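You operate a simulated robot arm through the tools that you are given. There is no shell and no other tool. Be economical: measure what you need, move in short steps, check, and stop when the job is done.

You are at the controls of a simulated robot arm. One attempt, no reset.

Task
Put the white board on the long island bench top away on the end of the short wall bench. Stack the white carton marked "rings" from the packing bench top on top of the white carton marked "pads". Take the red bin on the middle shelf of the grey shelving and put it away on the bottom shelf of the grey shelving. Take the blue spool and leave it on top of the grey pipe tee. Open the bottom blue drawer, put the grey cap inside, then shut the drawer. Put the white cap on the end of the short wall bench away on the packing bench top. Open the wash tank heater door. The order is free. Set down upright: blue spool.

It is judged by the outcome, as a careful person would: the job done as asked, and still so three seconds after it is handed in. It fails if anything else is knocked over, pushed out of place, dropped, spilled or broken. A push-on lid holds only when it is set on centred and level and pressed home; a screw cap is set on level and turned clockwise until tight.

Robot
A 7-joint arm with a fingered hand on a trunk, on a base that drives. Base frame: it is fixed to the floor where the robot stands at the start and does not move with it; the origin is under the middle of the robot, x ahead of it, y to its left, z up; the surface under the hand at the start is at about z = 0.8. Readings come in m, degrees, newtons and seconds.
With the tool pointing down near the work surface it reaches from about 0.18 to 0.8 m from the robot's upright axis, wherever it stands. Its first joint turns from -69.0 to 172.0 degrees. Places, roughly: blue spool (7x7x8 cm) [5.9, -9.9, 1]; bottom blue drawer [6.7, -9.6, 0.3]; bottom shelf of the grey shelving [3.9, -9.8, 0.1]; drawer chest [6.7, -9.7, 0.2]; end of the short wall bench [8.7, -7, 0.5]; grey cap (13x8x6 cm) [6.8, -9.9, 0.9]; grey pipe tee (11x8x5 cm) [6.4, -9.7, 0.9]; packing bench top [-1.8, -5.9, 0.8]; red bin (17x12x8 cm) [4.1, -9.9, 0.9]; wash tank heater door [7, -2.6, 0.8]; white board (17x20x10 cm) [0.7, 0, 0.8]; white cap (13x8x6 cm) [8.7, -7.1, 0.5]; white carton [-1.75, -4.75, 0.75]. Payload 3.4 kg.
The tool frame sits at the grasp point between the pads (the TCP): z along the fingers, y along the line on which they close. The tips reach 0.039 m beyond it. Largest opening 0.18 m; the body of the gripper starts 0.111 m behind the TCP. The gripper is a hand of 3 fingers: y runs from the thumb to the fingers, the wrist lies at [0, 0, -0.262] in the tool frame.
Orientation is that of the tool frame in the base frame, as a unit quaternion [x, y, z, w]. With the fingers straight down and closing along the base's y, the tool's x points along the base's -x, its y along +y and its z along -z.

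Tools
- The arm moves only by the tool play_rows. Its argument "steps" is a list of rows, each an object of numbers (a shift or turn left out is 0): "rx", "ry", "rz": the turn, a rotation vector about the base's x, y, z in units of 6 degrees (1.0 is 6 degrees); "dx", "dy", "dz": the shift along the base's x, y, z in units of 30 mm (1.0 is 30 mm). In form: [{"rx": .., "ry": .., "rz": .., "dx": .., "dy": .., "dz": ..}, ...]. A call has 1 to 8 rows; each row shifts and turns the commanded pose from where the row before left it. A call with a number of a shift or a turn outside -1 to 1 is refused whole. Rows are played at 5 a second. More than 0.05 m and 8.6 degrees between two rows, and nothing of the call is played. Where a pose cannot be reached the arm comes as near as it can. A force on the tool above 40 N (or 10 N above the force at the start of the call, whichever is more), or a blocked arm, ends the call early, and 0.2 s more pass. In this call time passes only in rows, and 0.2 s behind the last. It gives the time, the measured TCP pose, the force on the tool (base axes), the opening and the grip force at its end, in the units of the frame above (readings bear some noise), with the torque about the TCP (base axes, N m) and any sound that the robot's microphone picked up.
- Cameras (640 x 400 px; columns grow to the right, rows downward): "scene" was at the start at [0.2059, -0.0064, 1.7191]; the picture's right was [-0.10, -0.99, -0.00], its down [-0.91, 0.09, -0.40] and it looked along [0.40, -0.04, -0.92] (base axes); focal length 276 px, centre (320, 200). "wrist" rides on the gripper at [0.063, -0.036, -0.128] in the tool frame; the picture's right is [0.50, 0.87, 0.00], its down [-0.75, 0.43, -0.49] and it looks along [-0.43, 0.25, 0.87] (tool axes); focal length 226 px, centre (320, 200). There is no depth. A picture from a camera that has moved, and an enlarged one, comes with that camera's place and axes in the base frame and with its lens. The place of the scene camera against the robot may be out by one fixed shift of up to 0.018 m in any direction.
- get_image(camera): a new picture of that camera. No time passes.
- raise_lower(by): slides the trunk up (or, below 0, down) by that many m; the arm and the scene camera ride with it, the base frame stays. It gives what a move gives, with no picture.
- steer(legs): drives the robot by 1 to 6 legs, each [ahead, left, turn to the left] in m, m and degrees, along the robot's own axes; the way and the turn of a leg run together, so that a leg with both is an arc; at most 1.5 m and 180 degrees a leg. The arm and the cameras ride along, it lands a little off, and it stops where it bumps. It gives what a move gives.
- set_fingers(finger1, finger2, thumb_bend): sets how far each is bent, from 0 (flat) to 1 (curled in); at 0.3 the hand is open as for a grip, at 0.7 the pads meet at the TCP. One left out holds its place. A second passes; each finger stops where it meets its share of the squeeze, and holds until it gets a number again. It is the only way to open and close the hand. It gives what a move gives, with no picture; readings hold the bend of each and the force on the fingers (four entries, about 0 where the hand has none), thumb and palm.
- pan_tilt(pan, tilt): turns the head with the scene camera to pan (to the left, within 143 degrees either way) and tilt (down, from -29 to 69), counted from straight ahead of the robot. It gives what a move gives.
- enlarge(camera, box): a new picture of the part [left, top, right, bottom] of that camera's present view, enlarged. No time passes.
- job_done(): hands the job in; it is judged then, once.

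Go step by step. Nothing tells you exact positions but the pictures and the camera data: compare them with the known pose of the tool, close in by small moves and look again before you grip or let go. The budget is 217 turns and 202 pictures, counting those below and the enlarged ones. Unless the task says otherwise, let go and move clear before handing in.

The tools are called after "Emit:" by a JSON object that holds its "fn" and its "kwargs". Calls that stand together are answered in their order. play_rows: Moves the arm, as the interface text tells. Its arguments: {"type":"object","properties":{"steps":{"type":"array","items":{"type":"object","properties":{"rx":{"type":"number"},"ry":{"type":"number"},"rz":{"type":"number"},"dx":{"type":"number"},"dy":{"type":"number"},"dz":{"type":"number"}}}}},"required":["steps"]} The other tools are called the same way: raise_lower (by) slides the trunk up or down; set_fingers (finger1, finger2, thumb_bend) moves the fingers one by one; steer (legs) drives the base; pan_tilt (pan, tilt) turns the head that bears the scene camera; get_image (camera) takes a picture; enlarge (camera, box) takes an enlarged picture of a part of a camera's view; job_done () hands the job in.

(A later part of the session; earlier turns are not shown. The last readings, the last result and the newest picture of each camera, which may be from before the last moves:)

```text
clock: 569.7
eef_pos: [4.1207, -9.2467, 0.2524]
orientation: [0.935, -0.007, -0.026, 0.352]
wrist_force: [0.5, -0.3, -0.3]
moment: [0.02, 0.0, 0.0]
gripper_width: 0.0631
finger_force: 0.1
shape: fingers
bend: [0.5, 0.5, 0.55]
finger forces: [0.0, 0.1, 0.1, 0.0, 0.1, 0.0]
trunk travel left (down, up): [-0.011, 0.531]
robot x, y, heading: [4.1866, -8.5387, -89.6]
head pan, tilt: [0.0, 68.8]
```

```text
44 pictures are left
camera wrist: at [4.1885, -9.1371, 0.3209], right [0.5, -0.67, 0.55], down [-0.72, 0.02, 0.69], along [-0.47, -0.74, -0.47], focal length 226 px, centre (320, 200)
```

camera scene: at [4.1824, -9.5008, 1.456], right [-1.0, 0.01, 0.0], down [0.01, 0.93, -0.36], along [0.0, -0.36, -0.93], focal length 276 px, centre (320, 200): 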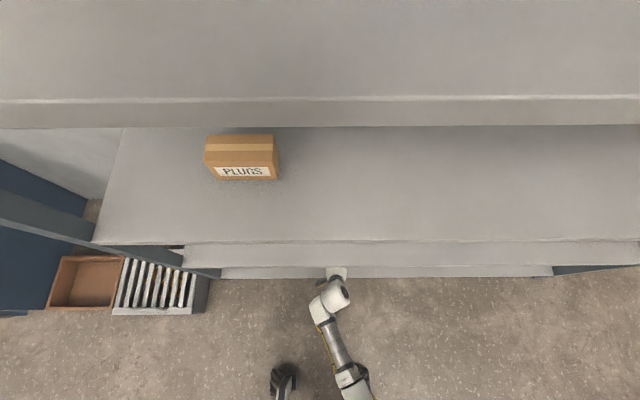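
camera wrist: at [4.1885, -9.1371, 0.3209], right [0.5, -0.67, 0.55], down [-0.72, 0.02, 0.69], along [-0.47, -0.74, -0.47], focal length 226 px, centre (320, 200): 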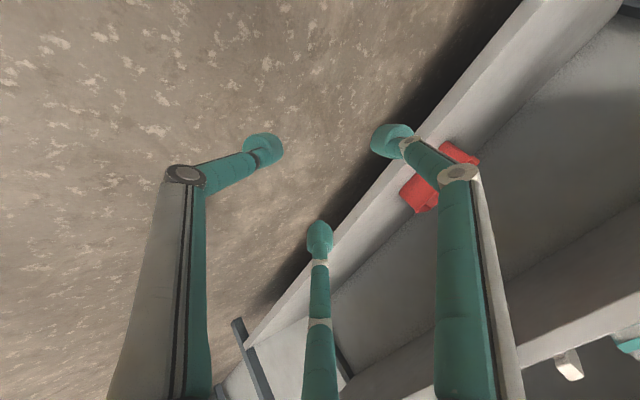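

The red bin is on the bottom shelf. Next the blue spool: I'll raise the arm, straighten the hand, and drive to the drawer chest.

Emit:
{"fn": "play_rows", "kwargs": {"steps": [{"dz": 1, "rx": 0.86}, {"dz": 1, "rx": 0.86}, {"dz": 1, "rx": 0.86}, {"dz": 1, "rx": 0.86}, {"dz": 1, "rx": 0.86}, {"dz": 1, "rx": 0.86}, {"dz": 1, "rx": 0.86}, {"dz": 1, "rx": 0.86}]}}

Emit:
{"fn": "raise_lower", "kwargs": {"by": 0.19}}

Emit:
{"fn": "play_rows", "kwargs": {"steps": [{"dz": 1}, {"dz": 1}, {"dz": 1}, {"dz": 1}, {"dz": 1}, {"dz": 1}, {"dz": 1}, {"dz": 1}]}}

Emit:
{"fn": "play_rows", "kwargs": {"steps": [{"dz": 1}, {"dz": 1}, {"dz": 1}, {"dz": 1}, {"dz": 1}, {"dz": 1}, {"dz": 1, "dy": 1}, {"dz": 1, "dy": 1}]}}

Emit:
{"fn": "steer", "kwargs": {"legs": [[0, 0, -0.4], [0.0, 1.0, 0], [0.0, 0.95, 0]]}}

Emit:
{"fn": "pan_tilt", "kwargs": {"pan": 8, "tilt": 45}}

Emit:
{"fn": "get_image", "kwargs": {"camera": "scene"}}

```text
clock: 571.5
eef_pos: [4.1179, -9.2609, 0.4708]
orientation: [1.0, 0.004, -0.029, 0.002]
wrist_force: [-1.1, -0.7, 0.4]
moment: [0.01, 0.02, 0.0]
gripper_width: 0.0632
finger_force: 0.0
shape: fingers
bend: [0.5, 0.5, 0.55]
finger forces: [0.0, 0.0, 0.0, 0.0, 0.1, 0.0]
out of reach, approached as far as the arm can: row 8
trunk travel left (down, up): [-0.011, 0.531]
robot x, y, heading: [4.1876, -8.5365, -89.9]
head pan, tilt: [0.0, 68.8]
```

```text
clock: 573.6
eef_pos: [4.1173, -9.2618, 0.661]
orientation: [1.0, 0.004, -0.028, 0.001]
wrist_force: [0.3, 0.3, -0.6]
moment: [-0.03, 0.04, 0.03]
gripper_width: 0.063
finger_force: 0.1
shape: fingers
bend: [0.5, 0.5, 0.55]
finger forces: [0.0, 0.0, 0.1, 0.1, 0.0, 0.1]
trunk travel left (down, up): [-0.201, 0.341]
robot x, y, heading: [4.19, -8.5383, -89.9]
head pan, tilt: [0.0, 68.8]
```

```text
clock: 575.4
eef_pos: [4.1164, -9.3059, 0.8833]
orientation: [1.0, 0.004, -0.028, 0.003]
wrist_force: [-0.2, -0.3, -1.5]
moment: [0.0, -0.03, 0.0]
gripper_width: 0.0631
finger_force: 0.0
shape: fingers
bend: [0.5, 0.5, 0.55]
finger forces: [0.0, 0.0, 0.0, 0.0, 0.1, 0.1]
out of reach, approached as far as the arm can: row 4, 5, 6, 7, 8
trunk travel left (down, up): [-0.201, 0.341]
robot x, y, heading: [4.1901, -8.54, -89.7]
head pan, tilt: [0.0, 68.8]
```

```text
clock: 577.2
eef_pos: [4.1184, -9.2818, 1.1166]
orientation: [1.0, 0.005, -0.029, -0.001]
wrist_force: [-0.1, -0.1, -0.8]
moment: [0.04, 0.01, 0.01]
gripper_width: 0.0632
finger_force: 0.1
shape: fingers
bend: [0.5, 0.5, 0.55]
finger forces: [0.0, 0.0, 0.1, 0.0, 0.0, 0.0]
out of reach, approached as far as the arm can: row 1, 2, 6, 7, 8
trunk travel left (down, up): [-0.201, 0.341]
robot x, y, heading: [4.188, -8.5383, -89.7]
head pan, tilt: [0.0, 68.8]
```

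```text
clock: 580.5
eef_pos: [4.6156, -9.2742, 1.1289]
orientation: [0.998, 0.053, -0.021, 0.005]
wrist_force: [-0.3, 0.3, 0.0]
moment: [-0.02, -0.04, -0.02]
gripper_width: 0.0632
finger_force: 0.1
shape: fingers
bend: [0.5, 0.5, 0.55]
finger forces: [0.1, 0.0, 0.0, 0.0, 0.1, 0.0]
trunk travel left (down, up): [-0.201, 0.341]
robot x, y, heading: [4.61, -8.5314, -82.2]
head pan, tilt: [0.0, 68.8]
stopped in leg 2: the robot was blocked; the commanded pose is now the measured one
```

```text
clock: 581.4
eef_pos: [4.6255, -9.2741, 1.1265]
orientation: [0.998, 0.056, -0.024, 0.004]
wrist_force: [0.3, 0.1, 0.6]
moment: [0.03, 0.01, -0.01]
gripper_width: 0.0629
finger_force: 0.1
shape: fingers
bend: [0.5, 0.5, 0.55]
finger forces: [0.0, 0.0, 0.1, 0.0, 0.0, 0.1]
trunk travel left (down, up): [-0.201, 0.341]
robot x, y, heading: [4.6119, -8.5355, -82.0]
head pan, tilt: [8.0, 45.0]
```

```text
43 pictures are left
camera scene: at [4.6433, -8.7561, 1.7463], right [-0.96, -0.27, -0.01], down [-0.19, 0.69, -0.7], along [0.2, -0.68, -0.71], focal length 276 px, centre (320, 200)
```

scene: 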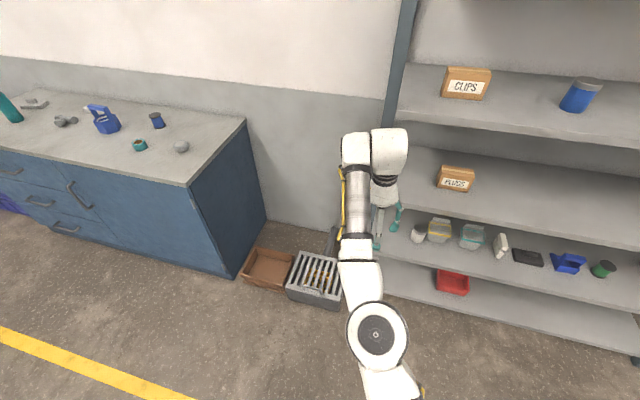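

The base nudged against the work table; I must go around at y ≈ -8.95. I'll retract the hand first, then square up and go around.

Emit:
{"fn": "play_rows", "kwargs": {"steps": [{"dy": 1}, {"dy": 1}, {"dy": 1}, {"dy": 1}, {"dy": 1}, {"dy": 1}, {"dy": 1}, {"dy": 1}]}}

Emit:
{"fn": "steer", "kwargs": {"legs": [[0, -0.12, -8], [0.38, 0, 0], [0, 1.4, 0]]}}

Emit:
{"fn": "pan_tilt", "kwargs": {"pan": 0, "tilt": 50}}

Emit:
{"fn": "get_image", "kwargs": {"camera": "scene"}}

```text
clock: 583.2
eef_pos: [4.6311, -9.2736, 1.1278]
orientation: [0.998, 0.056, -0.026, 0.004]
wrist_force: [-0.3, 0.4, 0.2]
moment: [0.0, 0.02, 0.01]
gripper_width: 0.0629
finger_force: 0.0
shape: fingers
bend: [0.5, 0.5, 0.55]
finger forces: [0.1, 0.0, 0.0, 0.0, 0.1, 0.1]
out of reach, approached as far as the arm can: row 1, 2, 3, 4, 5, 6, 7, 8
trunk travel left (down, up): [-0.201, 0.341]
robot x, y, heading: [4.6099, -8.5311, -82.4]
head pan, tilt: [8.0, 45.0]
```

```text
clock: 586.1
eef_pos: [4.3937, -9.5909, 1.1303]
orientation: [1.0, -0.019, -0.019, -0.005]
wrist_force: [-3.5, 29.3, -27.5]
moment: [-3.28, -0.39, 0.3]
gripper_width: 0.0632
finger_force: 26.2
shape: fingers
bend: [0.5, 0.5, 0.55]
finger forces: [0.0, 0.0, 0.0, 0.0, 0.0, 53.4]
trunk travel left (down, up): [-0.201, 0.341]
robot x, y, heading: [4.4866, -8.8647, -90.1]
head pan, tilt: [8.0, 45.0]
stopped in leg 2: the force on the tool passed its limit at 151 N (the readings are from after the stop); the commanded pose is now the measured one
```

```text
clock: 586.8
eef_pos: [4.3938, -9.5922, 1.1304]
orientation: [1.0, -0.019, -0.019, -0.006]
wrist_force: [7.0, 44.2, -47.9]
moment: [-4.76, 1.3, 0.75]
gripper_width: 0.0631
finger_force: 37.6
shape: fingers
bend: [0.5, 0.5, 0.55]
finger forces: [0.0, 0.0, 0.1, 0.1, 0.0, 75.3]
trunk travel left (down, up): [-0.201, 0.341]
robot x, y, heading: [4.4911, -8.8662, -90.1]
head pan, tilt: [0.0, 50.0]
```

```text
42 pictures are left
camera scene: at [4.4875, -9.0825, 1.7393], right [-1.0, 0.0, 0.0], down [0.0, 0.77, -0.64], along [0.0, -0.64, -0.77], focal length 276 px, centre (320, 200)
```

scene: 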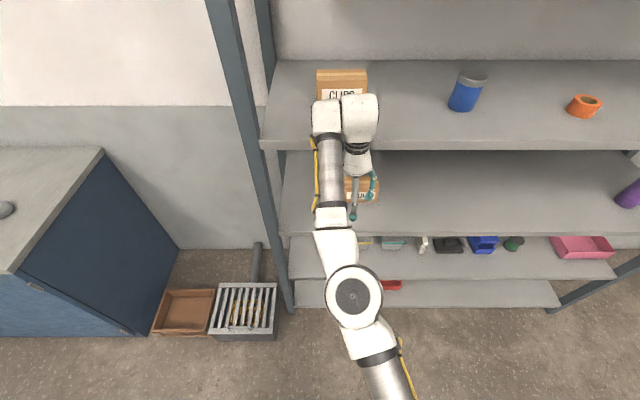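

I hit the shelf edge because the retraction had failed. Backing straight off now, then checking nothing moved.

Emit:
{"fn": "steer", "kwargs": {"legs": [[-0.3, 0, 0]]}}

Emit:
{"fn": "get_image", "kwargs": {"camera": "scene"}}

Emit:
{"fn": "play_rows", "kwargs": {"steps": [{"dz": -1}, {"dz": -1, "dy": 0.5}, {"dy": 1}, {"dy": 1}, {"dy": 1}]}}

```text
clock: 588.9
eef_pos: [4.3938, -9.298, 1.1329]
orientation: [1.0, -0.017, -0.019, -0.002]
wrist_force: [-0.2, 0.1, -0.2]
moment: [-0.04, -0.02, -0.02]
gripper_width: 0.0632
finger_force: 0.1
shape: fingers
bend: [0.5, 0.5, 0.55]
finger forces: [0.0, 0.0, 0.1, 0.0, 0.0, 0.0]
trunk travel left (down, up): [-0.201, 0.341]
robot x, y, heading: [4.4859, -8.5706, -89.9]
head pan, tilt: [0.0, 50.0]
```

```text
41 pictures are left
camera scene: at [4.485, -8.7874, 1.7396], right [-1.0, -0.01, 0.0], down [0.0, 0.77, -0.64], along [0.01, -0.64, -0.77], focal length 276 px, centre (320, 200)
```

scene: 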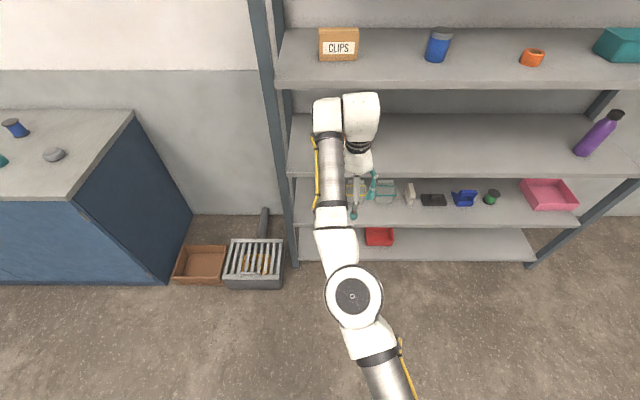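

```text
clock: 590.1
eef_pos: [4.3954, -9.3136, 1.1055]
orientation: [1.0, -0.016, -0.019, -0.001]
wrist_force: [-0.3, -0.2, 1.1]
moment: [-0.03, 0.03, -0.02]
gripper_width: 0.0634
finger_force: 0.0
shape: fingers
bend: [0.5, 0.5, 0.55]
finger forces: [0.1, 0.0, 0.0, 0.0, 0.0, 0.0]
out of reach, approached as far as the arm can: row 1, 2, 3, 4, 5
trunk travel left (down, up): [-0.201, 0.341]
robot x, y, heading: [4.4915, -8.5669, -89.5]
head pan, tilt: [0.0, 50.0]
```

Emit:
{"fn": "play_rows", "kwargs": {"steps": [{"dz": 1}, {"dz": 1}, {"dz": 1}, {"dz": 1}, {"dy": 1}, {"dy": 1}, {"dy": 1}, {"dy": 1}]}}

```text
clock: 591.9
eef_pos: [4.3752, -9.2606, 1.1741]
orientation: [1.0, -0.017, -0.018, -0.003]
wrist_force: [0.4, -0.2, -0.2]
moment: [-0.01, 0.04, 0.03]
gripper_width: 0.063
finger_force: 0.1
shape: fingers
bend: [0.5, 0.5, 0.55]
finger forces: [0.0, 0.0, 0.0, 0.1, 0.0, 0.0]
out of reach, approached as far as the arm can: row 2, 3, 4, 6, 7, 8
trunk travel left (down, up): [-0.201, 0.341]
robot x, y, heading: [4.4895, -8.5681, -89.8]
head pan, tilt: [0.0, 50.0]
```

Emit:
{"fn": "play_rows", "kwargs": {"steps": [{"rx": -1}, {"rx": -1}, {"rx": -1}, {"rx": -1}, {"rx": -1}, {"dy": 1}, {"dy": 1}, {"dy": 1}]}}

Emit:
{"fn": "play_rows", "kwargs": {"steps": [{"dy": 1}, {"dy": 1}, {"dy": 1}, {"rx": 1, "dz": -0.3}, {"rx": 1, "dz": -0.3}, {"rx": 1, "dz": -0.3}, {"rx": 1}, {"rx": 1}]}}

```text
clock: 593.7
eef_pos: [4.3047, -9.2964, 1.2644]
orientation: [0.972, -0.021, -0.014, 0.232]
wrist_force: [-0.3, 0.3, -0.2]
moment: [-0.03, 0.0, -0.01]
gripper_width: 0.063
finger_force: 0.1
shape: fingers
bend: [0.5, 0.5, 0.55]
finger forces: [0.0, 0.0, 0.0, 0.0, 0.0, 0.0]
out of reach, approached as far as the arm can: row 1, 2, 3, 4, 5, 6, 7, 8
trunk travel left (down, up): [-0.201, 0.341]
robot x, y, heading: [4.4873, -8.569, -89.6]
head pan, tilt: [0.0, 50.0]
```

```text
clock: 595.5
eef_pos: [4.2775, -9.2604, 1.2139]
orientation: [0.999, -0.017, -0.019, -0.026]
wrist_force: [0.1, -0.3, -0.4]
moment: [-0.06, 0.0, -0.02]
gripper_width: 0.0628
finger_force: 0.1
shape: fingers
bend: [0.5, 0.5, 0.55]
finger forces: [0.0, 0.0, 0.0, 0.0, 0.1, 0.1]
out of reach, approached as far as the arm can: row 1, 2, 3, 7, 8
trunk travel left (down, up): [-0.201, 0.341]
robot x, y, heading: [4.4872, -8.5715, -89.7]
head pan, tilt: [0.0, 50.0]
```

The wrist is near its yaw limit (about -90° from neutral). I'll turn it back toward neutral.

Emit:
{"fn": "play_rows", "kwargs": {"steps": [{"rz": 1}, {"rz": 1}, {"rz": 1}, {"rz": 1}, {"rz": 1}, {"rz": 1}, {"rz": 1}, {"rz": 1}]}}

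Emit:
{"fn": "play_rows", "kwargs": {"steps": [{"rz": 1}, {"rz": 1}, {"rz": 1}, {"rz": 1}, {"rz": 1}, {"rz": 1}, {"rz": 1}, {"dz": -1}]}}

Emit:
{"fn": "play_rows", "kwargs": {"steps": [{"dy": 1, "dx": 0.5}, {"dy": 1, "dx": 0.5}, {"dy": 1, "dx": 0.5}, {"dy": 1, "dx": 0.5}, {"dy": 1}, {"dz": -0.5}, {"dz": -0.5}]}}

```text
clock: 597.3
eef_pos: [4.2775, -9.2632, 1.2112]
orientation: [0.919, 0.392, -0.028, -0.018]
wrist_force: [0.8, -0.6, 0.3]
moment: [-0.03, 0.01, 0.0]
gripper_width: 0.0626
finger_force: 0.1
shape: fingers
bend: [0.5, 0.5, 0.55]
finger forces: [0.1, 0.1, 0.1, 0.1, 0.0, 0.0]
trunk travel left (down, up): [-0.201, 0.341]
robot x, y, heading: [4.4868, -8.5704, -89.5]
head pan, tilt: [0.0, 50.0]
```

```text
clock: 599.1
eef_pos: [4.2766, -9.2631, 1.1814]
orientation: [0.718, 0.695, -0.031, -0.006]
wrist_force: [-0.8, 1.1, -0.4]
moment: [0.0, 0.05, 0.02]
gripper_width: 0.063
finger_force: 0.1
shape: fingers
bend: [0.5, 0.5, 0.55]
finger forces: [0.0, 0.0, 0.0, 0.0, 0.0, 0.0]
trunk travel left (down, up): [-0.201, 0.341]
robot x, y, heading: [4.4878, -8.5711, -90.0]
head pan, tilt: [0.0, 50.0]
```

```text
clock: 600.7
eef_pos: [4.281, -9.2065, 1.1856]
orientation: [0.718, 0.696, -0.03, -0.006]
wrist_force: [0.0, 0.7, -0.2]
moment: [-0.01, 0.02, 0.01]
gripper_width: 0.0632
finger_force: 0.1
shape: fingers
bend: [0.5, 0.5, 0.55]
finger forces: [0.1, 0.1, 0.0, 0.0, 0.0, 0.0]
out of reach, approached as far as the arm can: row 2, 3, 4, 5, 6, 7
trunk travel left (down, up): [-0.201, 0.341]
robot x, y, heading: [4.4876, -8.5699, -89.5]
head pan, tilt: [0.0, 50.0]
```

Emit:
{"fn": "play_rows", "kwargs": {"steps": [{"dx": 1}, {"dx": 1}, {"dx": 1}, {"dx": 1}, {"dx": 1}, {"dx": 1}, {"dx": 1}, {"dx": 1}]}}

Emit:
{"fn": "play_rows", "kwargs": {"steps": [{"dx": 1}, {"dx": 1}, {"dx": 1}, {"dy": 1}, {"dy": 1}, {"dy": 1}, {"dz": -1}, {"dz": -1}]}}

Emit:
{"fn": "get_image", "kwargs": {"camera": "scene"}}

```text
clock: 602.5
eef_pos: [4.2798, -9.2062, 1.1851]
orientation: [0.718, 0.695, -0.03, -0.006]
wrist_force: [0.2, 0.8, 0.0]
moment: [0.0, 0.01, -0.01]
gripper_width: 0.0629
finger_force: 0.1
shape: fingers
bend: [0.5, 0.5, 0.55]
finger forces: [0.1, 0.1, 0.1, 0.0, 0.0, 0.0]
out of reach, approached as far as the arm can: row 1, 2, 3, 4, 5, 6, 7, 8
trunk travel left (down, up): [-0.201, 0.341]
robot x, y, heading: [4.4863, -8.5681, -89.5]
head pan, tilt: [0.0, 50.0]
```

```text
clock: 604.3
eef_pos: [4.2212, -9.1531, 1.1564]
orientation: [0.718, 0.695, -0.031, -0.005]
wrist_force: [-0.8, -0.1, -0.3]
moment: [-0.01, 0.02, 0.01]
gripper_width: 0.0631
finger_force: 0.0
shape: fingers
bend: [0.5, 0.5, 0.55]
finger forces: [0.0, 0.0, 0.0, 0.0, 0.1, 0.0]
out of reach, approached as far as the arm can: row 1, 2, 3, 4, 5, 6, 7, 8
trunk travel left (down, up): [-0.201, 0.341]
robot x, y, heading: [4.4824, -8.5713, -89.7]
head pan, tilt: [0.0, 50.0]
```

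```text
40 pictures are left
camera scene: at [4.4833, -8.7866, 1.7397], right [-1.0, -0.01, 0.0], down [0.0, 0.77, -0.64], along [0.01, -0.64, -0.77], focal length 276 px, centre (320, 200)
```

scene: 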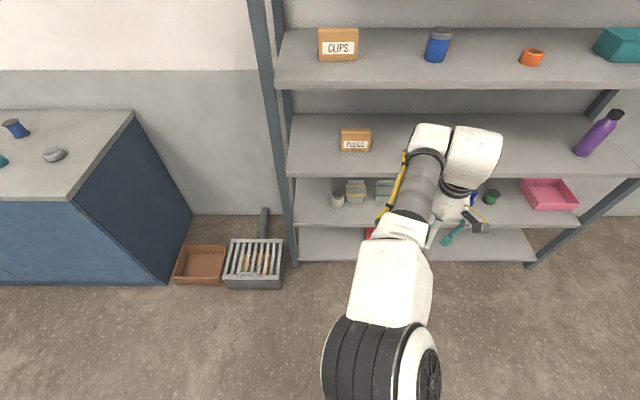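

Emit:
{"fn": "play_rows", "kwargs": {"steps": [{"dx": -1}, {"dx": -1}, {"dx": -1}, {"dx": -1}, {"dy": 1}, {"dy": 1}, {"dy": 1}, {"dy": 1}]}}

Emit:
{"fn": "play_rows", "kwargs": {"steps": [{"dz": -1}, {"dz": -1}, {"dy": 1}, {"dy": 1}, {"dx": 1}, {"dx": 1}, {"dx": 1}, {"dx": 1}]}}

```text
clock: 606.1
eef_pos: [4.0989, -9.0318, 1.1558]
orientation: [0.719, 0.694, -0.033, -0.004]
wrist_force: [0.1, -0.5, -0.6]
moment: [-0.05, 0.0, 0.03]
gripper_width: 0.0629
finger_force: 0.1
shape: fingers
bend: [0.5, 0.5, 0.55]
finger forces: [0.0, 0.1, 0.0, 0.0, 0.0, 0.0]
trunk travel left (down, up): [-0.201, 0.341]
robot x, y, heading: [4.4876, -8.57, -89.7]
head pan, tilt: [0.0, 50.0]
```

```text
clock: 607.9
eef_pos: [4.1363, -9.0322, 1.0721]
orientation: [0.719, 0.695, -0.029, -0.006]
wrist_force: [0.2, 0.1, 0.0]
moment: [-0.01, 0.01, 0.0]
gripper_width: 0.0632
finger_force: 0.1
shape: fingers
bend: [0.5, 0.5, 0.55]
finger forces: [0.1, 0.1, 0.0, 0.0, 0.0, 0.1]
out of reach, approached as far as the arm can: row 4, 5, 6, 7, 8
trunk travel left (down, up): [-0.201, 0.341]
robot x, y, heading: [4.4871, -8.5671, -89.3]
head pan, tilt: [0.0, 50.0]
```

The arm is in a mirrored posture that can only work ahead and to the right, which is usable. I'll place the base so each target lies about 30° to the right. Driving to the chest for the spool.

Emit:
{"fn": "steer", "kwargs": {"legs": [[0.38, 0, -0.5], [0, 1.0, 0], [0, 0.76, 0]]}}

Emit:
{"fn": "pan_tilt", "kwargs": {"pan": -10, "tilt": 50}}

Emit:
{"fn": "get_image", "kwargs": {"camera": "scene"}}

```text
clock: 618.7
eef_pos: [5.8748, -9.4233, 1.0716]
orientation: [0.727, 0.686, -0.03, -0.007]
wrist_force: [-0.2, -0.1, 0.1]
moment: [0.0, -0.01, -0.01]
gripper_width: 0.0629
finger_force: 0.1
shape: fingers
bend: [0.5, 0.5, 0.55]
finger forces: [0.0, 0.1, 0.0, 0.0, 0.0, 0.0]
trunk travel left (down, up): [-0.201, 0.341]
robot x, y, heading: [6.2358, -8.9694, -91.0]
head pan, tilt: [0.0, 50.0]
```

```text
clock: 619.4
eef_pos: [5.8752, -9.4211, 1.0735]
orientation: [0.728, 0.685, -0.03, -0.005]
wrist_force: [0.1, -0.3, -0.1]
moment: [-0.02, -0.01, -0.03]
gripper_width: 0.0633
finger_force: 0.0
shape: fingers
bend: [0.5, 0.5, 0.55]
finger forces: [0.1, 0.0, 0.0, 0.1, 0.0, 0.1]
trunk travel left (down, up): [-0.201, 0.341]
robot x, y, heading: [6.2354, -8.9723, -91.1]
head pan, tilt: [-10.0, 50.0]
```

```text
39 pictures are left
camera scene: at [6.2198, -9.1855, 1.7399], right [-0.98, 0.19, 0.0], down [0.15, 0.75, -0.64], along [-0.12, -0.63, -0.77], focal length 276 px, centre (320, 200)
```

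scene: 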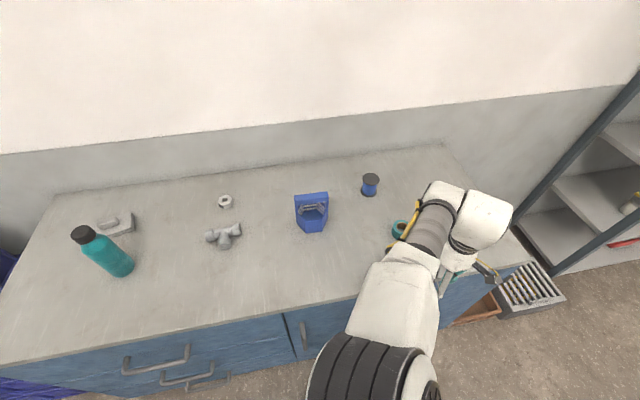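

I see the spool at about (5.91, -9.86), the tee near (6.47, -9.76) and the cap near (6.86, -9.87). Moving in on the spool.

Emit:
{"fn": "steer", "kwargs": {"legs": [[0.25, 0, 1.0]]}}

Emit:
{"fn": "set_fingers", "kwargs": {"finger1": 0.38, "finger2": 0.38, "thumb_bend": 0.38}}

Emit:
{"fn": "play_rows", "kwargs": {"steps": [{"dy": -1, "dz": 0.3}, {"dy": -1, "dz": 0.3}, {"dy": -1, "dz": 0.3}, {"dy": -1}, {"dy": -1}]}}

Emit:
{"fn": "get_image", "kwargs": {"camera": "wrist"}}

```text
clock: 621.3
eef_pos: [5.8733, -9.6802, 1.0717]
orientation: [0.722, 0.691, -0.03, -0.004]
wrist_force: [-0.7, 0.2, -0.4]
moment: [-0.01, 0.01, 0.04]
gripper_width: 0.0631
finger_force: 0.1
shape: fingers
bend: [0.5, 0.5, 0.55]
finger forces: [0.0, 0.0, 0.1, 0.0, 0.1, 0.0]
trunk travel left (down, up): [-0.201, 0.341]
robot x, y, heading: [6.2327, -9.2233, -90.3]
head pan, tilt: [-10.0, 50.0]
```

```text
clock: 622.3
eef_pos: [5.8765, -9.6756, 1.0743]
orientation: [0.722, 0.692, -0.032, -0.004]
wrist_force: [-0.1, 0.1, 0.2]
moment: [-0.01, -0.05, 0.01]
gripper_width: 0.1199
finger_force: 0.1
shape: fingers
bend: [0.38, 0.38, 0.38]
finger forces: [0.1, 0.0, 0.0, 0.0, 0.0, 0.1]
trunk travel left (down, up): [-0.201, 0.341]
robot x, y, heading: [6.2316, -9.2217, -90.4]
head pan, tilt: [-10.0, 50.0]
```

```text
clock: 623.5
eef_pos: [5.8759, -9.8264, 1.0991]
orientation: [0.721, 0.692, -0.03, -0.006]
wrist_force: [-0.5, -0.2, -0.8]
moment: [0.0, 0.01, 0.04]
gripper_width: 0.1202
finger_force: 0.1
shape: fingers
bend: [0.38, 0.38, 0.38]
finger forces: [0.0, 0.1, 0.0, 0.0, 0.0, 0.1]
trunk travel left (down, up): [-0.201, 0.341]
robot x, y, heading: [6.2309, -9.2218, -89.9]
head pan, tilt: [-10.0, 50.0]
```

```text
38 pictures are left
camera wrist: at [5.8485, -9.7579, 1.2254], right [0.89, 0.46, -0.06], down [0.43, -0.75, 0.5], along [0.18, -0.47, -0.87], focal length 226 px, centre (320, 200)
```

wrist: 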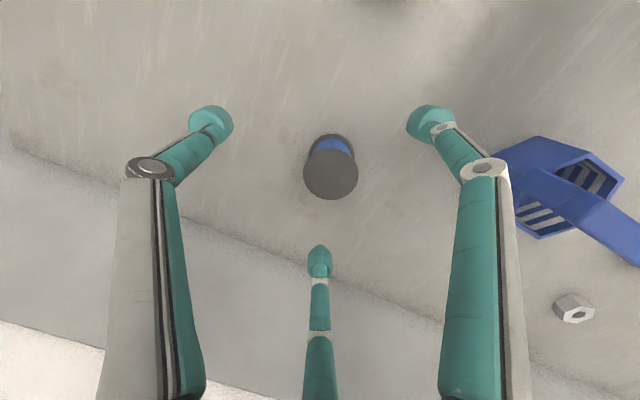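

The spool is at (5.896, -9.861), top at z ≈ 0.956. I'll descend around its waist and grip.

Emit:
{"fn": "play_rows", "kwargs": {"steps": [{"dx": 0.67, "dy": -0.6}, {"dy": -0.55}, {"dz": -1}, {"dz": -1}, {"dz": -1}, {"dz": -1}, {"dz": -1}, {"dz": -0.8}]}}

Emit:
{"fn": "get_image", "kwargs": {"camera": "wrist"}}

```text
clock: 625.1
eef_pos: [5.8962, -9.8619, 0.9693]
orientation: [0.721, 0.692, -0.043, -0.004]
wrist_force: [-0.6, -1.0, 11.8]
moment: [0.77, -0.51, 0.02]
gripper_width: 0.122
finger_force: 6.3
shape: fingers
bend: [0.38, 0.38, 0.38]
finger forces: [12.2, 0.0, 0.1, 0.0, 0.0, 0.1]
trunk travel left (down, up): [-0.201, 0.341]
robot x, y, heading: [6.231, -9.2243, -90.2]
head pan, tilt: [-10.0, 50.0]
stopped in row 8: the force on the tool passed its limit at 54 N (the readings are from after the stop); the commanded pose is now the measured one
```

```text
37 pictures are left
camera wrist: at [5.8694, -9.79, 1.0942], right [0.88, 0.46, -0.08], down [0.44, -0.74, 0.51], along [0.17, -0.48, -0.86], focal length 226 px, centre (320, 200)
```

wrist: 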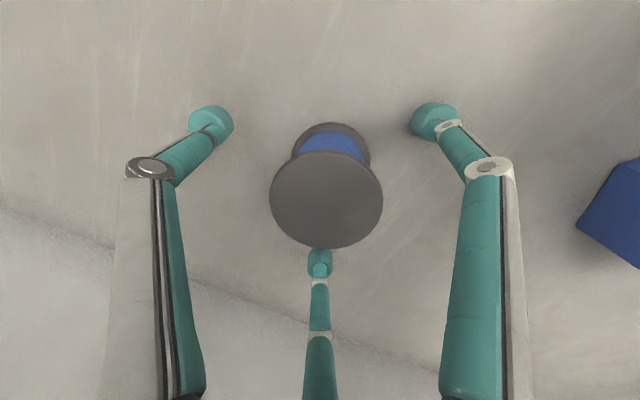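

Emit:
{"fn": "play_rows", "kwargs": {"steps": [{"dz": 0.15}]}}

Emit:
{"fn": "set_fingers", "kwargs": {"finger1": 0.75, "finger2": 0.75, "thumb_bend": 0.75}}

Emit:
{"fn": "play_rows", "kwargs": {"steps": [{"dz": 0.5}, {"dz": 1}, {"dz": 1}, {"dz": 1}]}}

Emit:
{"fn": "get_image", "kwargs": {"camera": "wrist"}}

```text
clock: 625.5
eef_pos: [5.8951, -9.8609, 0.9692]
orientation: [0.721, 0.692, -0.039, -0.003]
wrist_force: [-0.5, 0.5, 0.7]
moment: [0.0, 0.02, -0.04]
gripper_width: 0.1207
finger_force: 0.1
shape: fingers
bend: [0.38, 0.38, 0.38]
finger forces: [0.1, 0.0, 0.0, 0.0, 0.1, 0.0]
trunk travel left (down, up): [-0.201, 0.341]
robot x, y, heading: [6.231, -9.2234, -90.2]
head pan, tilt: [-10.0, 50.0]
```

```text
clock: 626.5
eef_pos: [5.8953, -9.861, 0.9704]
orientation: [0.721, 0.692, -0.041, -0.003]
wrist_force: [-1.2, -0.1, -0.1]
moment: [-0.02, -0.01, -0.05]
gripper_width: 0.0492
finger_force: 21.3
shape: fingers
bend: [0.54, 0.58, 0.62]
finger forces: [13.1, 11.6, 0.0, 0.0, 17.5, 0.0]
trunk travel left (down, up): [-0.201, 0.341]
robot x, y, heading: [6.2332, -9.2217, -90.1]
head pan, tilt: [-10.0, 50.0]
```

```text
clock: 627.5
eef_pos: [5.8931, -9.8609, 1.0771]
orientation: [0.721, 0.691, -0.04, -0.004]
wrist_force: [0.0, 0.2, -1.9]
moment: [-0.01, -0.03, 0.01]
gripper_width: 0.0493
finger_force: 21.0
shape: fingers
bend: [0.54, 0.58, 0.62]
finger forces: [13.1, 11.4, 0.1, 0.0, 17.0, 0.0]
trunk travel left (down, up): [-0.201, 0.341]
robot x, y, heading: [6.2333, -9.2233, -90.0]
head pan, tilt: [-10.0, 50.0]
```

```text
36 pictures are left
camera wrist: at [5.8672, -9.7907, 1.202], right [0.88, 0.46, -0.08], down [0.43, -0.75, 0.5], along [0.17, -0.48, -0.86], focal length 226 px, centre (320, 200)
```

wrist: 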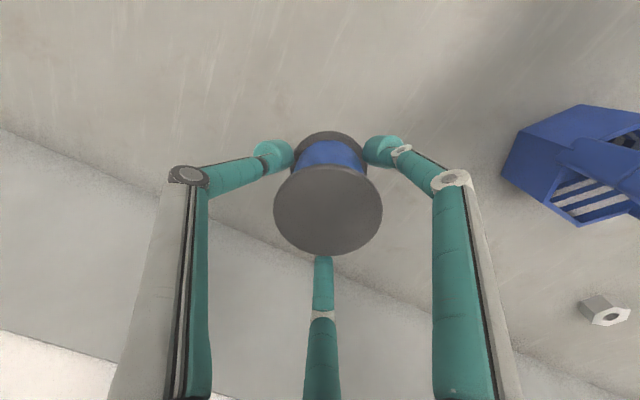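

Spool held securely. I'll raise it over the blue holder and strafe to the tee.

Emit:
{"fn": "play_rows", "kwargs": {"steps": [{"dz": 1}, {"dz": 1}, {"dz": 1}, {"dy": 1}, {"dy": 0.5}]}}

Emit:
{"fn": "steer", "kwargs": {"legs": [[0, 0.57, 0]]}}

Emit:
{"fn": "get_image", "kwargs": {"camera": "wrist"}}

Emit:
{"fn": "enlarge", "kwargs": {"camera": "scene", "box": [290, 130, 490, 290]}}

```text
clock: 628.7
eef_pos: [5.8959, -9.8197, 1.1644]
orientation: [0.721, 0.692, -0.039, -0.005]
wrist_force: [-1.3, 0.4, -2.9]
moment: [0.03, 0.01, 0.01]
gripper_width: 0.0493
finger_force: 20.7
shape: fingers
bend: [0.54, 0.58, 0.62]
finger forces: [12.9, 11.2, 0.0, 0.0, 16.8, 0.0]
trunk travel left (down, up): [-0.201, 0.341]
robot x, y, heading: [6.2337, -9.2191, -90.2]
head pan, tilt: [-10.0, 50.0]
```

```text
clock: 630.3
eef_pos: [6.0369, -9.7877, 1.1733]
orientation: [0.746, 0.665, -0.032, 0.009]
wrist_force: [0.1, 0.7, -1.3]
moment: [-0.05, 0.03, -0.02]
gripper_width: 0.0492
finger_force: 20.4
shape: fingers
bend: [0.54, 0.57, 0.63]
finger forces: [12.9, 10.8, 0.0, 0.0, 16.7, 0.0]
trunk travel left (down, up): [-0.201, 0.341]
robot x, y, heading: [6.3846, -9.2143, -91.6]
head pan, tilt: [-10.0, 50.0]
stopped in leg 1: the robot was blocked; the commanded pose is now the measured one
```

```text
35 pictures are left
camera wrist: at [6.0117, -9.7141, 1.2972], right [0.92, 0.4, -0.06], down [0.36, -0.77, 0.52], along [0.16, -0.5, -0.85], focal length 226 px, centre (320, 200)
```

wrist: 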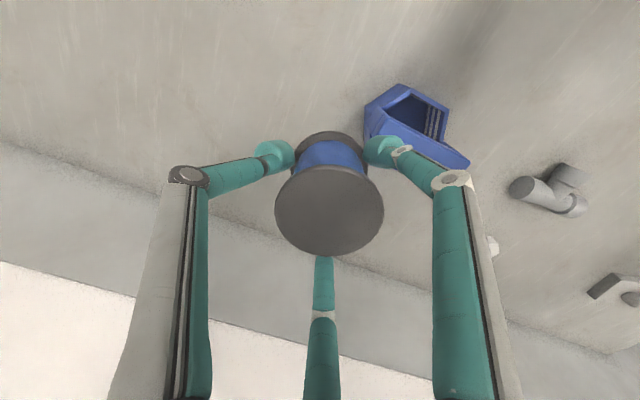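

```text
2.50 times, centred on (390, 210) of scene
camera zoom: at [6.3422, -9.4295, 1.7396], right [-0.98, 0.2, -0.01], down [0.16, 0.75, -0.64], along [-0.12, -0.63, -0.77], focal length 690 px, centre (145, 175)
```

zoom: 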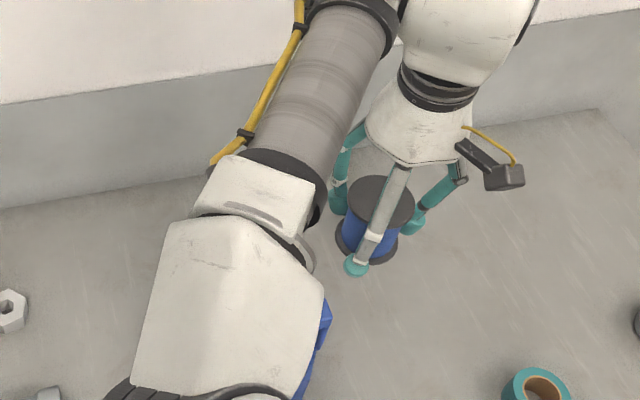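

The base touched a handle. I'll back off 10 cm before strafing on.

Emit:
{"fn": "steer", "kwargs": {"legs": [[-0.12, 0, 1.5], [0, 0.4, 0]]}}

Emit:
{"fn": "get_image", "kwargs": {"camera": "wrist"}}

```text
clock: 631.0
eef_pos: [6.0428, -9.7767, 1.1814]
orientation: [0.756, 0.654, -0.03, 0.017]
wrist_force: [0.0, 1.1, -2.0]
moment: [0.0, 0.02, 0.01]
gripper_width: 0.0492
finger_force: 20.1
shape: fingers
bend: [0.54, 0.57, 0.63]
finger forces: [12.6, 11.0, 0.1, 0.0, 16.8, 0.0]
trunk travel left (down, up): [-0.201, 0.341]
robot x, y, heading: [6.3815, -9.2141, -91.6]
head pan, tilt: [-10.0, 50.0]
stopped in leg 1: the robot was blocked; the commanded pose is now the measured one
```

```text
33 pictures are left
camera wrist: at [6.0173, -9.7015, 1.3033], right [0.93, 0.37, -0.05], down [0.33, -0.78, 0.54], along [0.16, -0.51, -0.84], focal length 226 px, centre (320, 200)
```

wrist: 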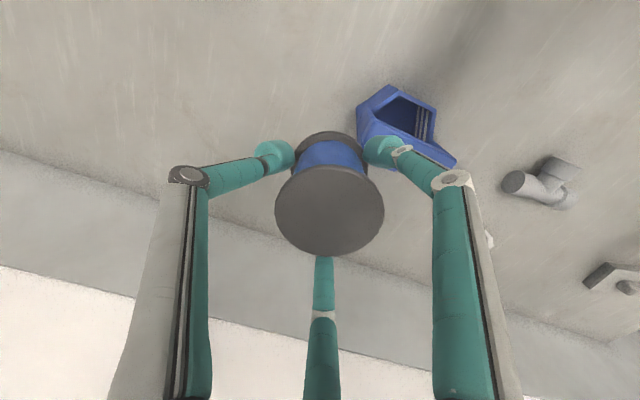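

Emit:
{"fn": "steer", "kwargs": {"legs": [[-0.02, -0.08, 0]]}}

Emit:
{"fn": "steer", "kwargs": {"legs": [[-0.15, 0, 0]]}}

Emit:
{"fn": "pan_tilt", "kwargs": {"pan": 0, "tilt": 69}}

Emit:
{"fn": "get_image", "kwargs": {"camera": "scene"}}

```text
clock: 632.1
eef_pos: [6.0043, -9.7568, 1.1879]
orientation: [0.757, 0.653, -0.038, 0.008]
wrist_force: [3.0, -1.3, -1.5]
moment: [0.05, 0.23, 0.01]
gripper_width: 0.0489
finger_force: 20.4
shape: fingers
bend: [0.54, 0.57, 0.63]
finger forces: [12.8, 11.1, 0.0, 0.0, 16.5, 0.1]
trunk travel left (down, up): [-0.201, 0.341]
robot x, y, heading: [6.3142, -9.1901, -91.9]
head pan, tilt: [-10.0, 50.0]
```

```text
clock: 633.4
eef_pos: [5.9638, -9.6028, 1.1783]
orientation: [0.762, 0.647, -0.02, 0.027]
wrist_force: [-0.9, 0.4, -1.9]
moment: [-0.03, -0.09, 0.04]
gripper_width: 0.0488
finger_force: 20.4
shape: fingers
bend: [0.54, 0.57, 0.63]
finger forces: [12.8, 10.9, 0.0, 0.0, 16.9, 0.0]
trunk travel left (down, up): [-0.201, 0.341]
robot x, y, heading: [6.3174, -9.0479, -91.7]
head pan, tilt: [-10.0, 50.0]
```

```text
clock: 634.3
eef_pos: [5.9691, -9.5976, 1.1829]
orientation: [0.766, 0.642, -0.022, 0.029]
wrist_force: [-1.2, -0.4, -2.1]
moment: [0.03, -0.04, -0.02]
gripper_width: 0.0495
finger_force: 19.9
shape: fingers
bend: [0.54, 0.57, 0.63]
finger forces: [12.8, 10.9, 0.0, 0.0, 16.9, 0.0]
trunk travel left (down, up): [-0.201, 0.341]
robot x, y, heading: [6.3161, -9.0415, -91.8]
head pan, tilt: [0.0, 68.8]
```

```text
32 pictures are left
camera scene: at [6.2903, -9.2422, 1.7177], right [-1.0, 0.03, -0.01], down [0.04, 0.93, -0.36], along [0.0, -0.36, -0.93], focal length 276 px, centre (320, 200)
```

scene: 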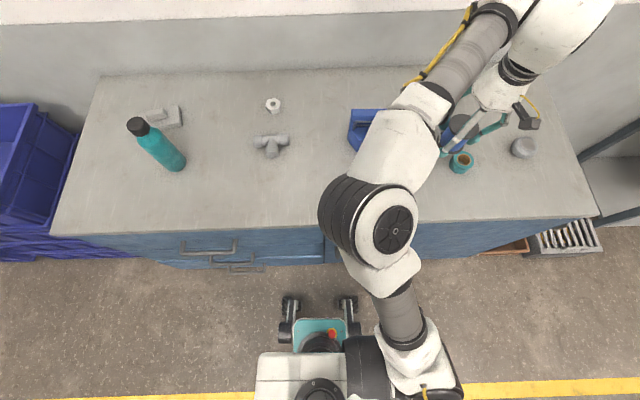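

Clear now; the base front had caught the door handles. I'll strafe at this distance and look down on the tee.

Emit:
{"fn": "steer", "kwargs": {"legs": [[0, 0.48, 1.8]]}}

Emit:
{"fn": "enlarge", "kwargs": {"camera": "scene", "box": [340, 80, 500, 200]}}

Emit:
{"fn": "get_image", "kwargs": {"camera": "wrist"}}

```text
clock: 637.1
eef_pos: [6.467, -9.6186, 1.1839]
orientation: [0.751, 0.66, -0.024, 0.024]
wrist_force: [-0.4, -0.2, -1.8]
moment: [0.0, -0.02, 0.01]
gripper_width: 0.0489
finger_force: 20.1
shape: fingers
bend: [0.54, 0.57, 0.63]
finger forces: [12.6, 10.9, 0.0, 0.0, 16.9, 0.0]
trunk travel left (down, up): [-0.201, 0.341]
robot x, y, heading: [6.7881, -9.0526, -90.1]
head pan, tilt: [0.0, 68.8]
```

```text
3.33 times, centred on (420, 140) of scene
camera zoom: at [6.7784, -9.2497, 1.7177], right [-1.0, 0.0, -0.01], down [0.0, 0.93, -0.36], along [0.01, -0.36, -0.93], focal length 920 px, centre (-13, 400)
```

zoom: 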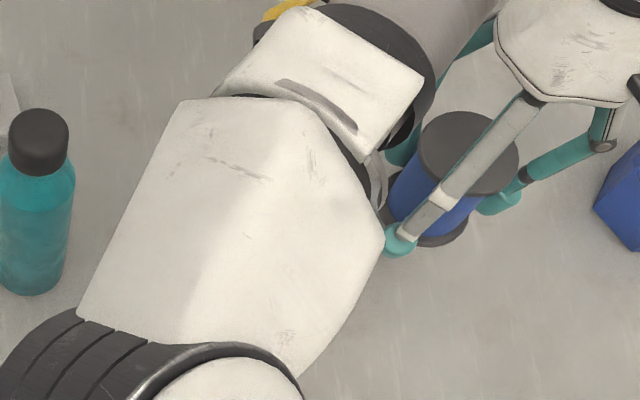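

```text
30 pictures are left
camera wrist: at [6.4384, -9.5424, 1.3058], right [0.92, 0.38, -0.03], down [0.34, -0.77, 0.55], along [0.19, -0.51, -0.84], focal length 226 px, centre (320, 200)
```

wrist: 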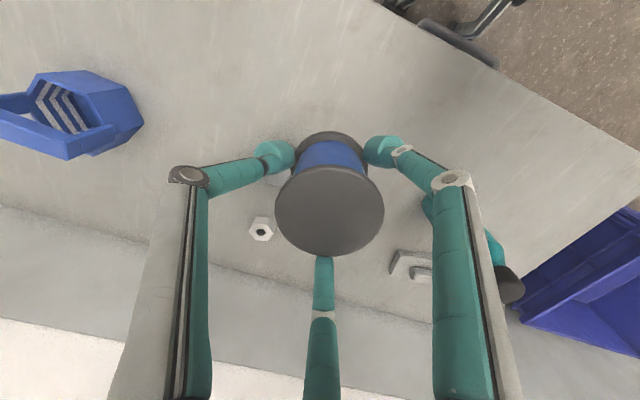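

The tee is hidden under the spool and arm. I'll shift the hand aside, square it upright, and look again.

Emit:
{"fn": "play_rows", "kwargs": {"steps": [{"dx": -1, "ry": 0.3}, {"dx": -1, "ry": 0.27, "rx": 0.17}, {"dx": -1}, {"dx": -1}, {"dx": -1}, {"dx": -1}]}}

Emit:
{"fn": "get_image", "kwargs": {"camera": "wrist"}}

Emit:
{"fn": "enlarge", "kwargs": {"camera": "scene", "box": [340, 80, 500, 200]}}

```text
clock: 638.5
eef_pos: [6.2915, -9.6159, 1.1843]
orientation: [0.749, 0.661, -0.042, -0.002]
wrist_force: [-0.1, -0.2, -2.0]
moment: [-0.01, 0.01, -0.02]
gripper_width: 0.049
finger_force: 20.4
shape: fingers
bend: [0.54, 0.57, 0.63]
finger forces: [12.6, 10.9, 0.0, 0.0, 16.7, 0.0]
trunk travel left (down, up): [-0.201, 0.341]
robot x, y, heading: [6.7866, -9.0549, -89.8]
head pan, tilt: [0.0, 68.8]
```

```text
29 pictures are left
camera wrist: at [6.2705, -9.5417, 1.3099], right [0.92, 0.39, -0.08], down [0.37, -0.78, 0.51], along [0.13, -0.5, -0.86], focal length 226 px, centre (320, 200)
```

wrist: 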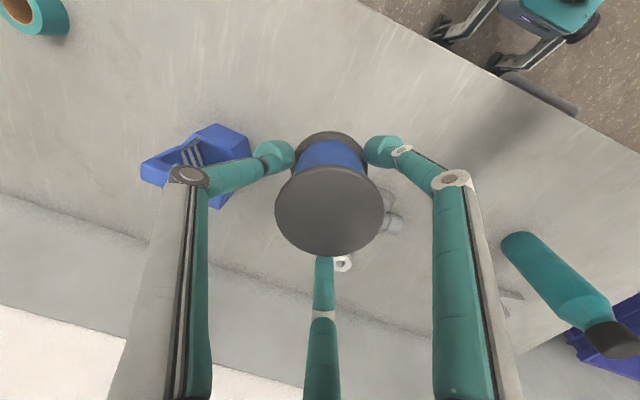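

```text
3.33 times, centred on (420, 140) of scene
camera zoom: at [6.7793, -9.2513, 1.7175], right [-1.0, 0.0, -0.01], down [0.0, 0.93, -0.36], along [0.01, -0.36, -0.93], focal length 920 px, centre (-13, 400)
```

zoom: 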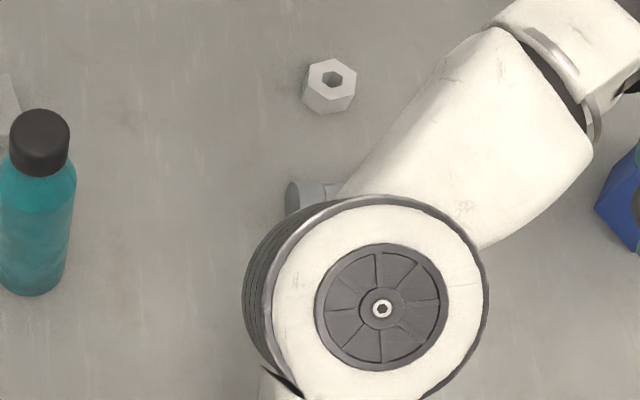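

The tee's run lies along x with its axis at about (6.448, -9.752) and its branch toward +y. The best balance point is about (6.448, -9.736). Moving over it and lowering.

Emit:
{"fn": "play_rows", "kwargs": {"steps": [{"dx": 0.99, "dy": -0.78}, {"dx": 0.99, "dy": -0.78}, {"dx": 0.99, "dy": -0.78}, {"dx": 0.99, "dy": -0.78}, {"dx": 0.99, "dy": -0.78}, {"dz": -1}, {"dz": -1}, {"dz": -1}]}}

Emit:
{"fn": "get_image", "kwargs": {"camera": "wrist"}}

```text
clock: 640.3
eef_pos: [6.441, -9.7343, 1.0964]
orientation: [0.75, 0.66, -0.043, -0.003]
wrist_force: [0.2, 0.0, -2.4]
moment: [0.02, 0.05, 0.02]
gripper_width: 0.0489
finger_force: 19.8
shape: fingers
bend: [0.54, 0.57, 0.63]
finger forces: [12.6, 10.8, 0.0, 0.0, 16.2, 0.0]
trunk travel left (down, up): [-0.201, 0.341]
robot x, y, heading: [6.7853, -9.0536, -89.8]
head pan, tilt: [0.0, 68.8]
```

```text
27 pictures are left
camera wrist: at [6.4205, -9.6597, 1.2211], right [0.92, 0.38, -0.08], down [0.37, -0.78, 0.51], along [0.13, -0.5, -0.86], focal length 226 px, centre (320, 200)
```

wrist: 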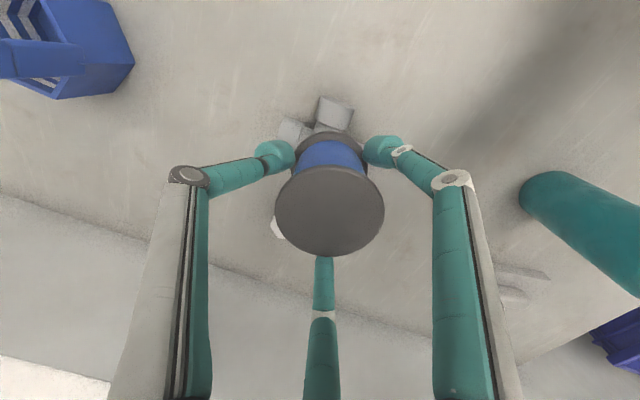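

Emit:
{"fn": "play_rows", "kwargs": {"steps": [{"dx": -0.25, "dz": -0.8}, {"dz": -0.6}, {"dz": -0.3}, {"dz": -0.25}, {"dz": -0.2}, {"dz": -0.2}, {"dz": -0.2}]}}

```text
clock: 641.9
eef_pos: [6.4356, -9.7307, 1.021]
orientation: [0.75, 0.66, -0.045, -0.002]
wrist_force: [-0.5, 0.5, -1.7]
moment: [-0.01, 0.03, 0.03]
gripper_width: 0.0487
finger_force: 20.1
shape: fingers
bend: [0.54, 0.57, 0.63]
finger forces: [12.6, 10.8, 0.0, 0.0, 16.2, 0.0]
trunk travel left (down, up): [-0.201, 0.341]
robot x, y, heading: [6.7872, -9.0522, -89.7]
head pan, tilt: [0.0, 68.8]
```

Emit:
{"fn": "play_rows", "kwargs": {"steps": [{"dz": -0.15}, {"dz": -0.12}, {"dz": -0.12}, {"dz": -0.12}, {"dz": -0.12}]}}

Emit:
{"fn": "get_image", "kwargs": {"camera": "wrist"}}

```text
clock: 643.1
eef_pos: [6.4341, -9.7298, 1.0082]
orientation: [0.75, 0.659, -0.048, -0.002]
wrist_force: [-1.6, -3.5, 32.6]
moment: [-0.02, -0.03, 0.07]
gripper_width: 0.0486
finger_force: 23.2
shape: fingers
bend: [0.55, 0.58, 0.63]
finger forces: [14.6, 12.6, 0.0, 0.1, 19.5, 0.0]
trunk travel left (down, up): [-0.201, 0.341]
robot x, y, heading: [6.7874, -9.0526, -89.7]
head pan, tilt: [0.0, 68.8]
```

```text
26 pictures are left
camera wrist: at [6.4147, -9.6549, 1.1321], right [0.92, 0.38, -0.09], down [0.37, -0.77, 0.51], along [0.13, -0.51, -0.85], focal length 226 px, centre (320, 200)
```

wrist: 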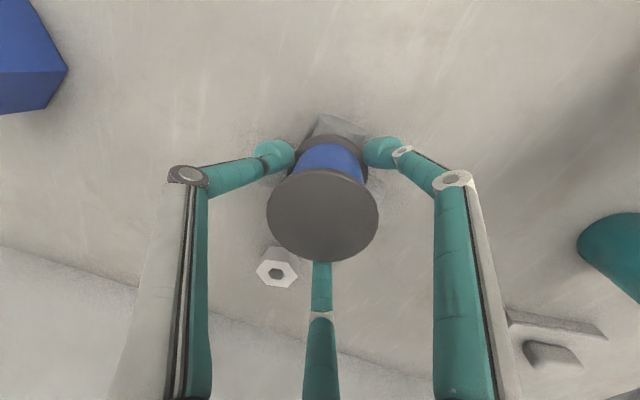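

Seated on the tee with no torque. I'll ease the pressure, then release.

Emit:
{"fn": "play_rows", "kwargs": {"steps": [{"dz": 0.12}]}}

Emit:
{"fn": "set_fingers", "kwargs": {"finger1": 0.36, "finger2": 0.36, "thumb_bend": 0.36}}

Emit:
{"fn": "get_image", "kwargs": {"camera": "wrist"}}

```text
clock: 643.5
eef_pos: [6.4343, -9.7303, 1.008]
orientation: [0.75, 0.66, -0.045, -0.002]
wrist_force: [-1.5, -2.9, 28.9]
moment: [-0.03, 0.03, 0.06]
gripper_width: 0.0485
finger_force: 23.0
shape: fingers
bend: [0.55, 0.58, 0.64]
finger forces: [14.3, 12.4, 0.0, 0.0, 19.2, 0.0]
trunk travel left (down, up): [-0.201, 0.341]
robot x, y, heading: [6.7918, -9.0556, -90.2]
head pan, tilt: [0.0, 68.8]
```

```text
clock: 644.5
eef_pos: [6.4356, -9.731, 1.0054]
orientation: [0.75, 0.66, -0.044, -0.002]
wrist_force: [0.0, -0.1, 0.6]
moment: [0.04, 0.0, -0.03]
gripper_width: 0.1281
finger_force: 0.1
shape: fingers
bend: [0.36, 0.36, 0.36]
finger forces: [0.0, 0.0, 0.1, 0.1, 0.0, 0.1]
trunk travel left (down, up): [-0.201, 0.341]
robot x, y, heading: [6.7926, -9.0535, -89.7]
head pan, tilt: [0.0, 68.8]
```

```text
25 pictures are left
camera wrist: at [6.4139, -9.6575, 1.1301], right [0.92, 0.38, -0.08], down [0.37, -0.78, 0.51], along [0.13, -0.5, -0.86], focal length 226 px, centre (320, 200)
```

wrist: 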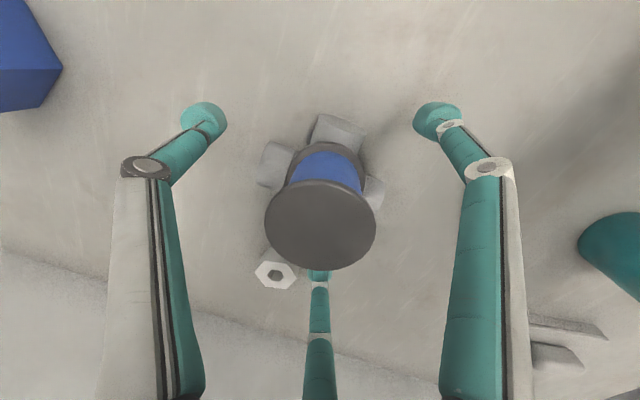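

The spool stands upright on the tee. I'll lift clear, back away, and look at the drawer handles.

Emit:
{"fn": "play_rows", "kwargs": {"steps": [{"dz": 1}, {"dz": 1}, {"dz": 1}, {"dz": 1}, {"dz": 1}, {"dz": 1}, {"dy": 1}, {"dy": 1}]}}

Emit:
{"fn": "steer", "kwargs": {"legs": [[-0.5, 0, 0]]}}

Emit:
{"fn": "pan_tilt", "kwargs": {"pan": 0, "tilt": 52}}

Emit:
{"fn": "get_image", "kwargs": {"camera": "scene"}}

```text
clock: 646.3
eef_pos: [6.437, -9.6696, 1.187]
orientation: [0.75, 0.66, -0.044, -0.003]
wrist_force: [-0.7, -0.1, -0.1]
moment: [-0.03, 0.01, 0.01]
gripper_width: 0.128
finger_force: 0.1
shape: fingers
bend: [0.36, 0.36, 0.36]
finger forces: [0.0, 0.1, 0.0, 0.0, 0.0, 0.0]
trunk travel left (down, up): [-0.201, 0.341]
robot x, y, heading: [6.7891, -9.053, -89.9]
head pan, tilt: [0.0, 68.8]
```

```text
clock: 649.2
eef_pos: [6.4348, -9.1718, 1.186]
orientation: [0.749, 0.661, -0.044, -0.002]
wrist_force: [-0.4, -0.4, -0.7]
moment: [0.01, 0.04, -0.04]
gripper_width: 0.1282
finger_force: 0.0
shape: fingers
bend: [0.36, 0.36, 0.36]
finger forces: [0.1, 0.0, 0.0, 0.0, 0.0, 0.0]
trunk travel left (down, up): [-0.201, 0.341]
robot x, y, heading: [6.7839, -8.5508, -89.5]
head pan, tilt: [0.0, 68.8]
```

```text
clock: 650.0
eef_pos: [6.437, -9.1689, 1.1884]
orientation: [0.749, 0.661, -0.045, -0.001]
wrist_force: [-0.1, 0.5, 0.5]
moment: [0.02, 0.0, -0.05]
gripper_width: 0.1283
finger_force: 0.0
shape: fingers
bend: [0.36, 0.36, 0.36]
finger forces: [0.1, 0.0, 0.0, 0.1, 0.1, 0.0]
trunk travel left (down, up): [-0.201, 0.341]
robot x, y, heading: [6.7844, -8.5532, -89.5]
head pan, tilt: [0.0, 52.0]
```

```text
24 pictures are left
camera scene: at [6.7822, -8.7695, 1.7369], right [-1.0, -0.01, 0.0], down [0.0, 0.79, -0.61], along [0.01, -0.61, -0.79], focal length 276 px, centre (320, 200)
```

scene: 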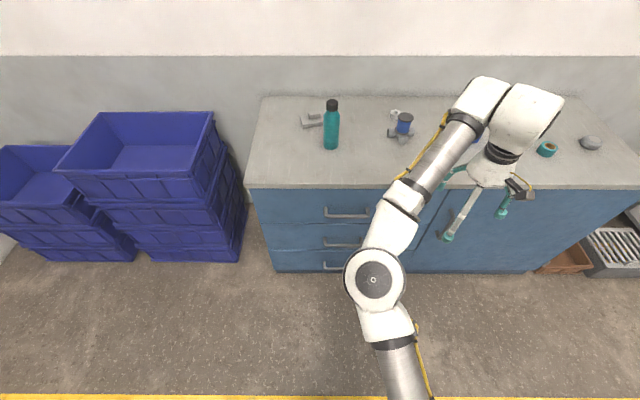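

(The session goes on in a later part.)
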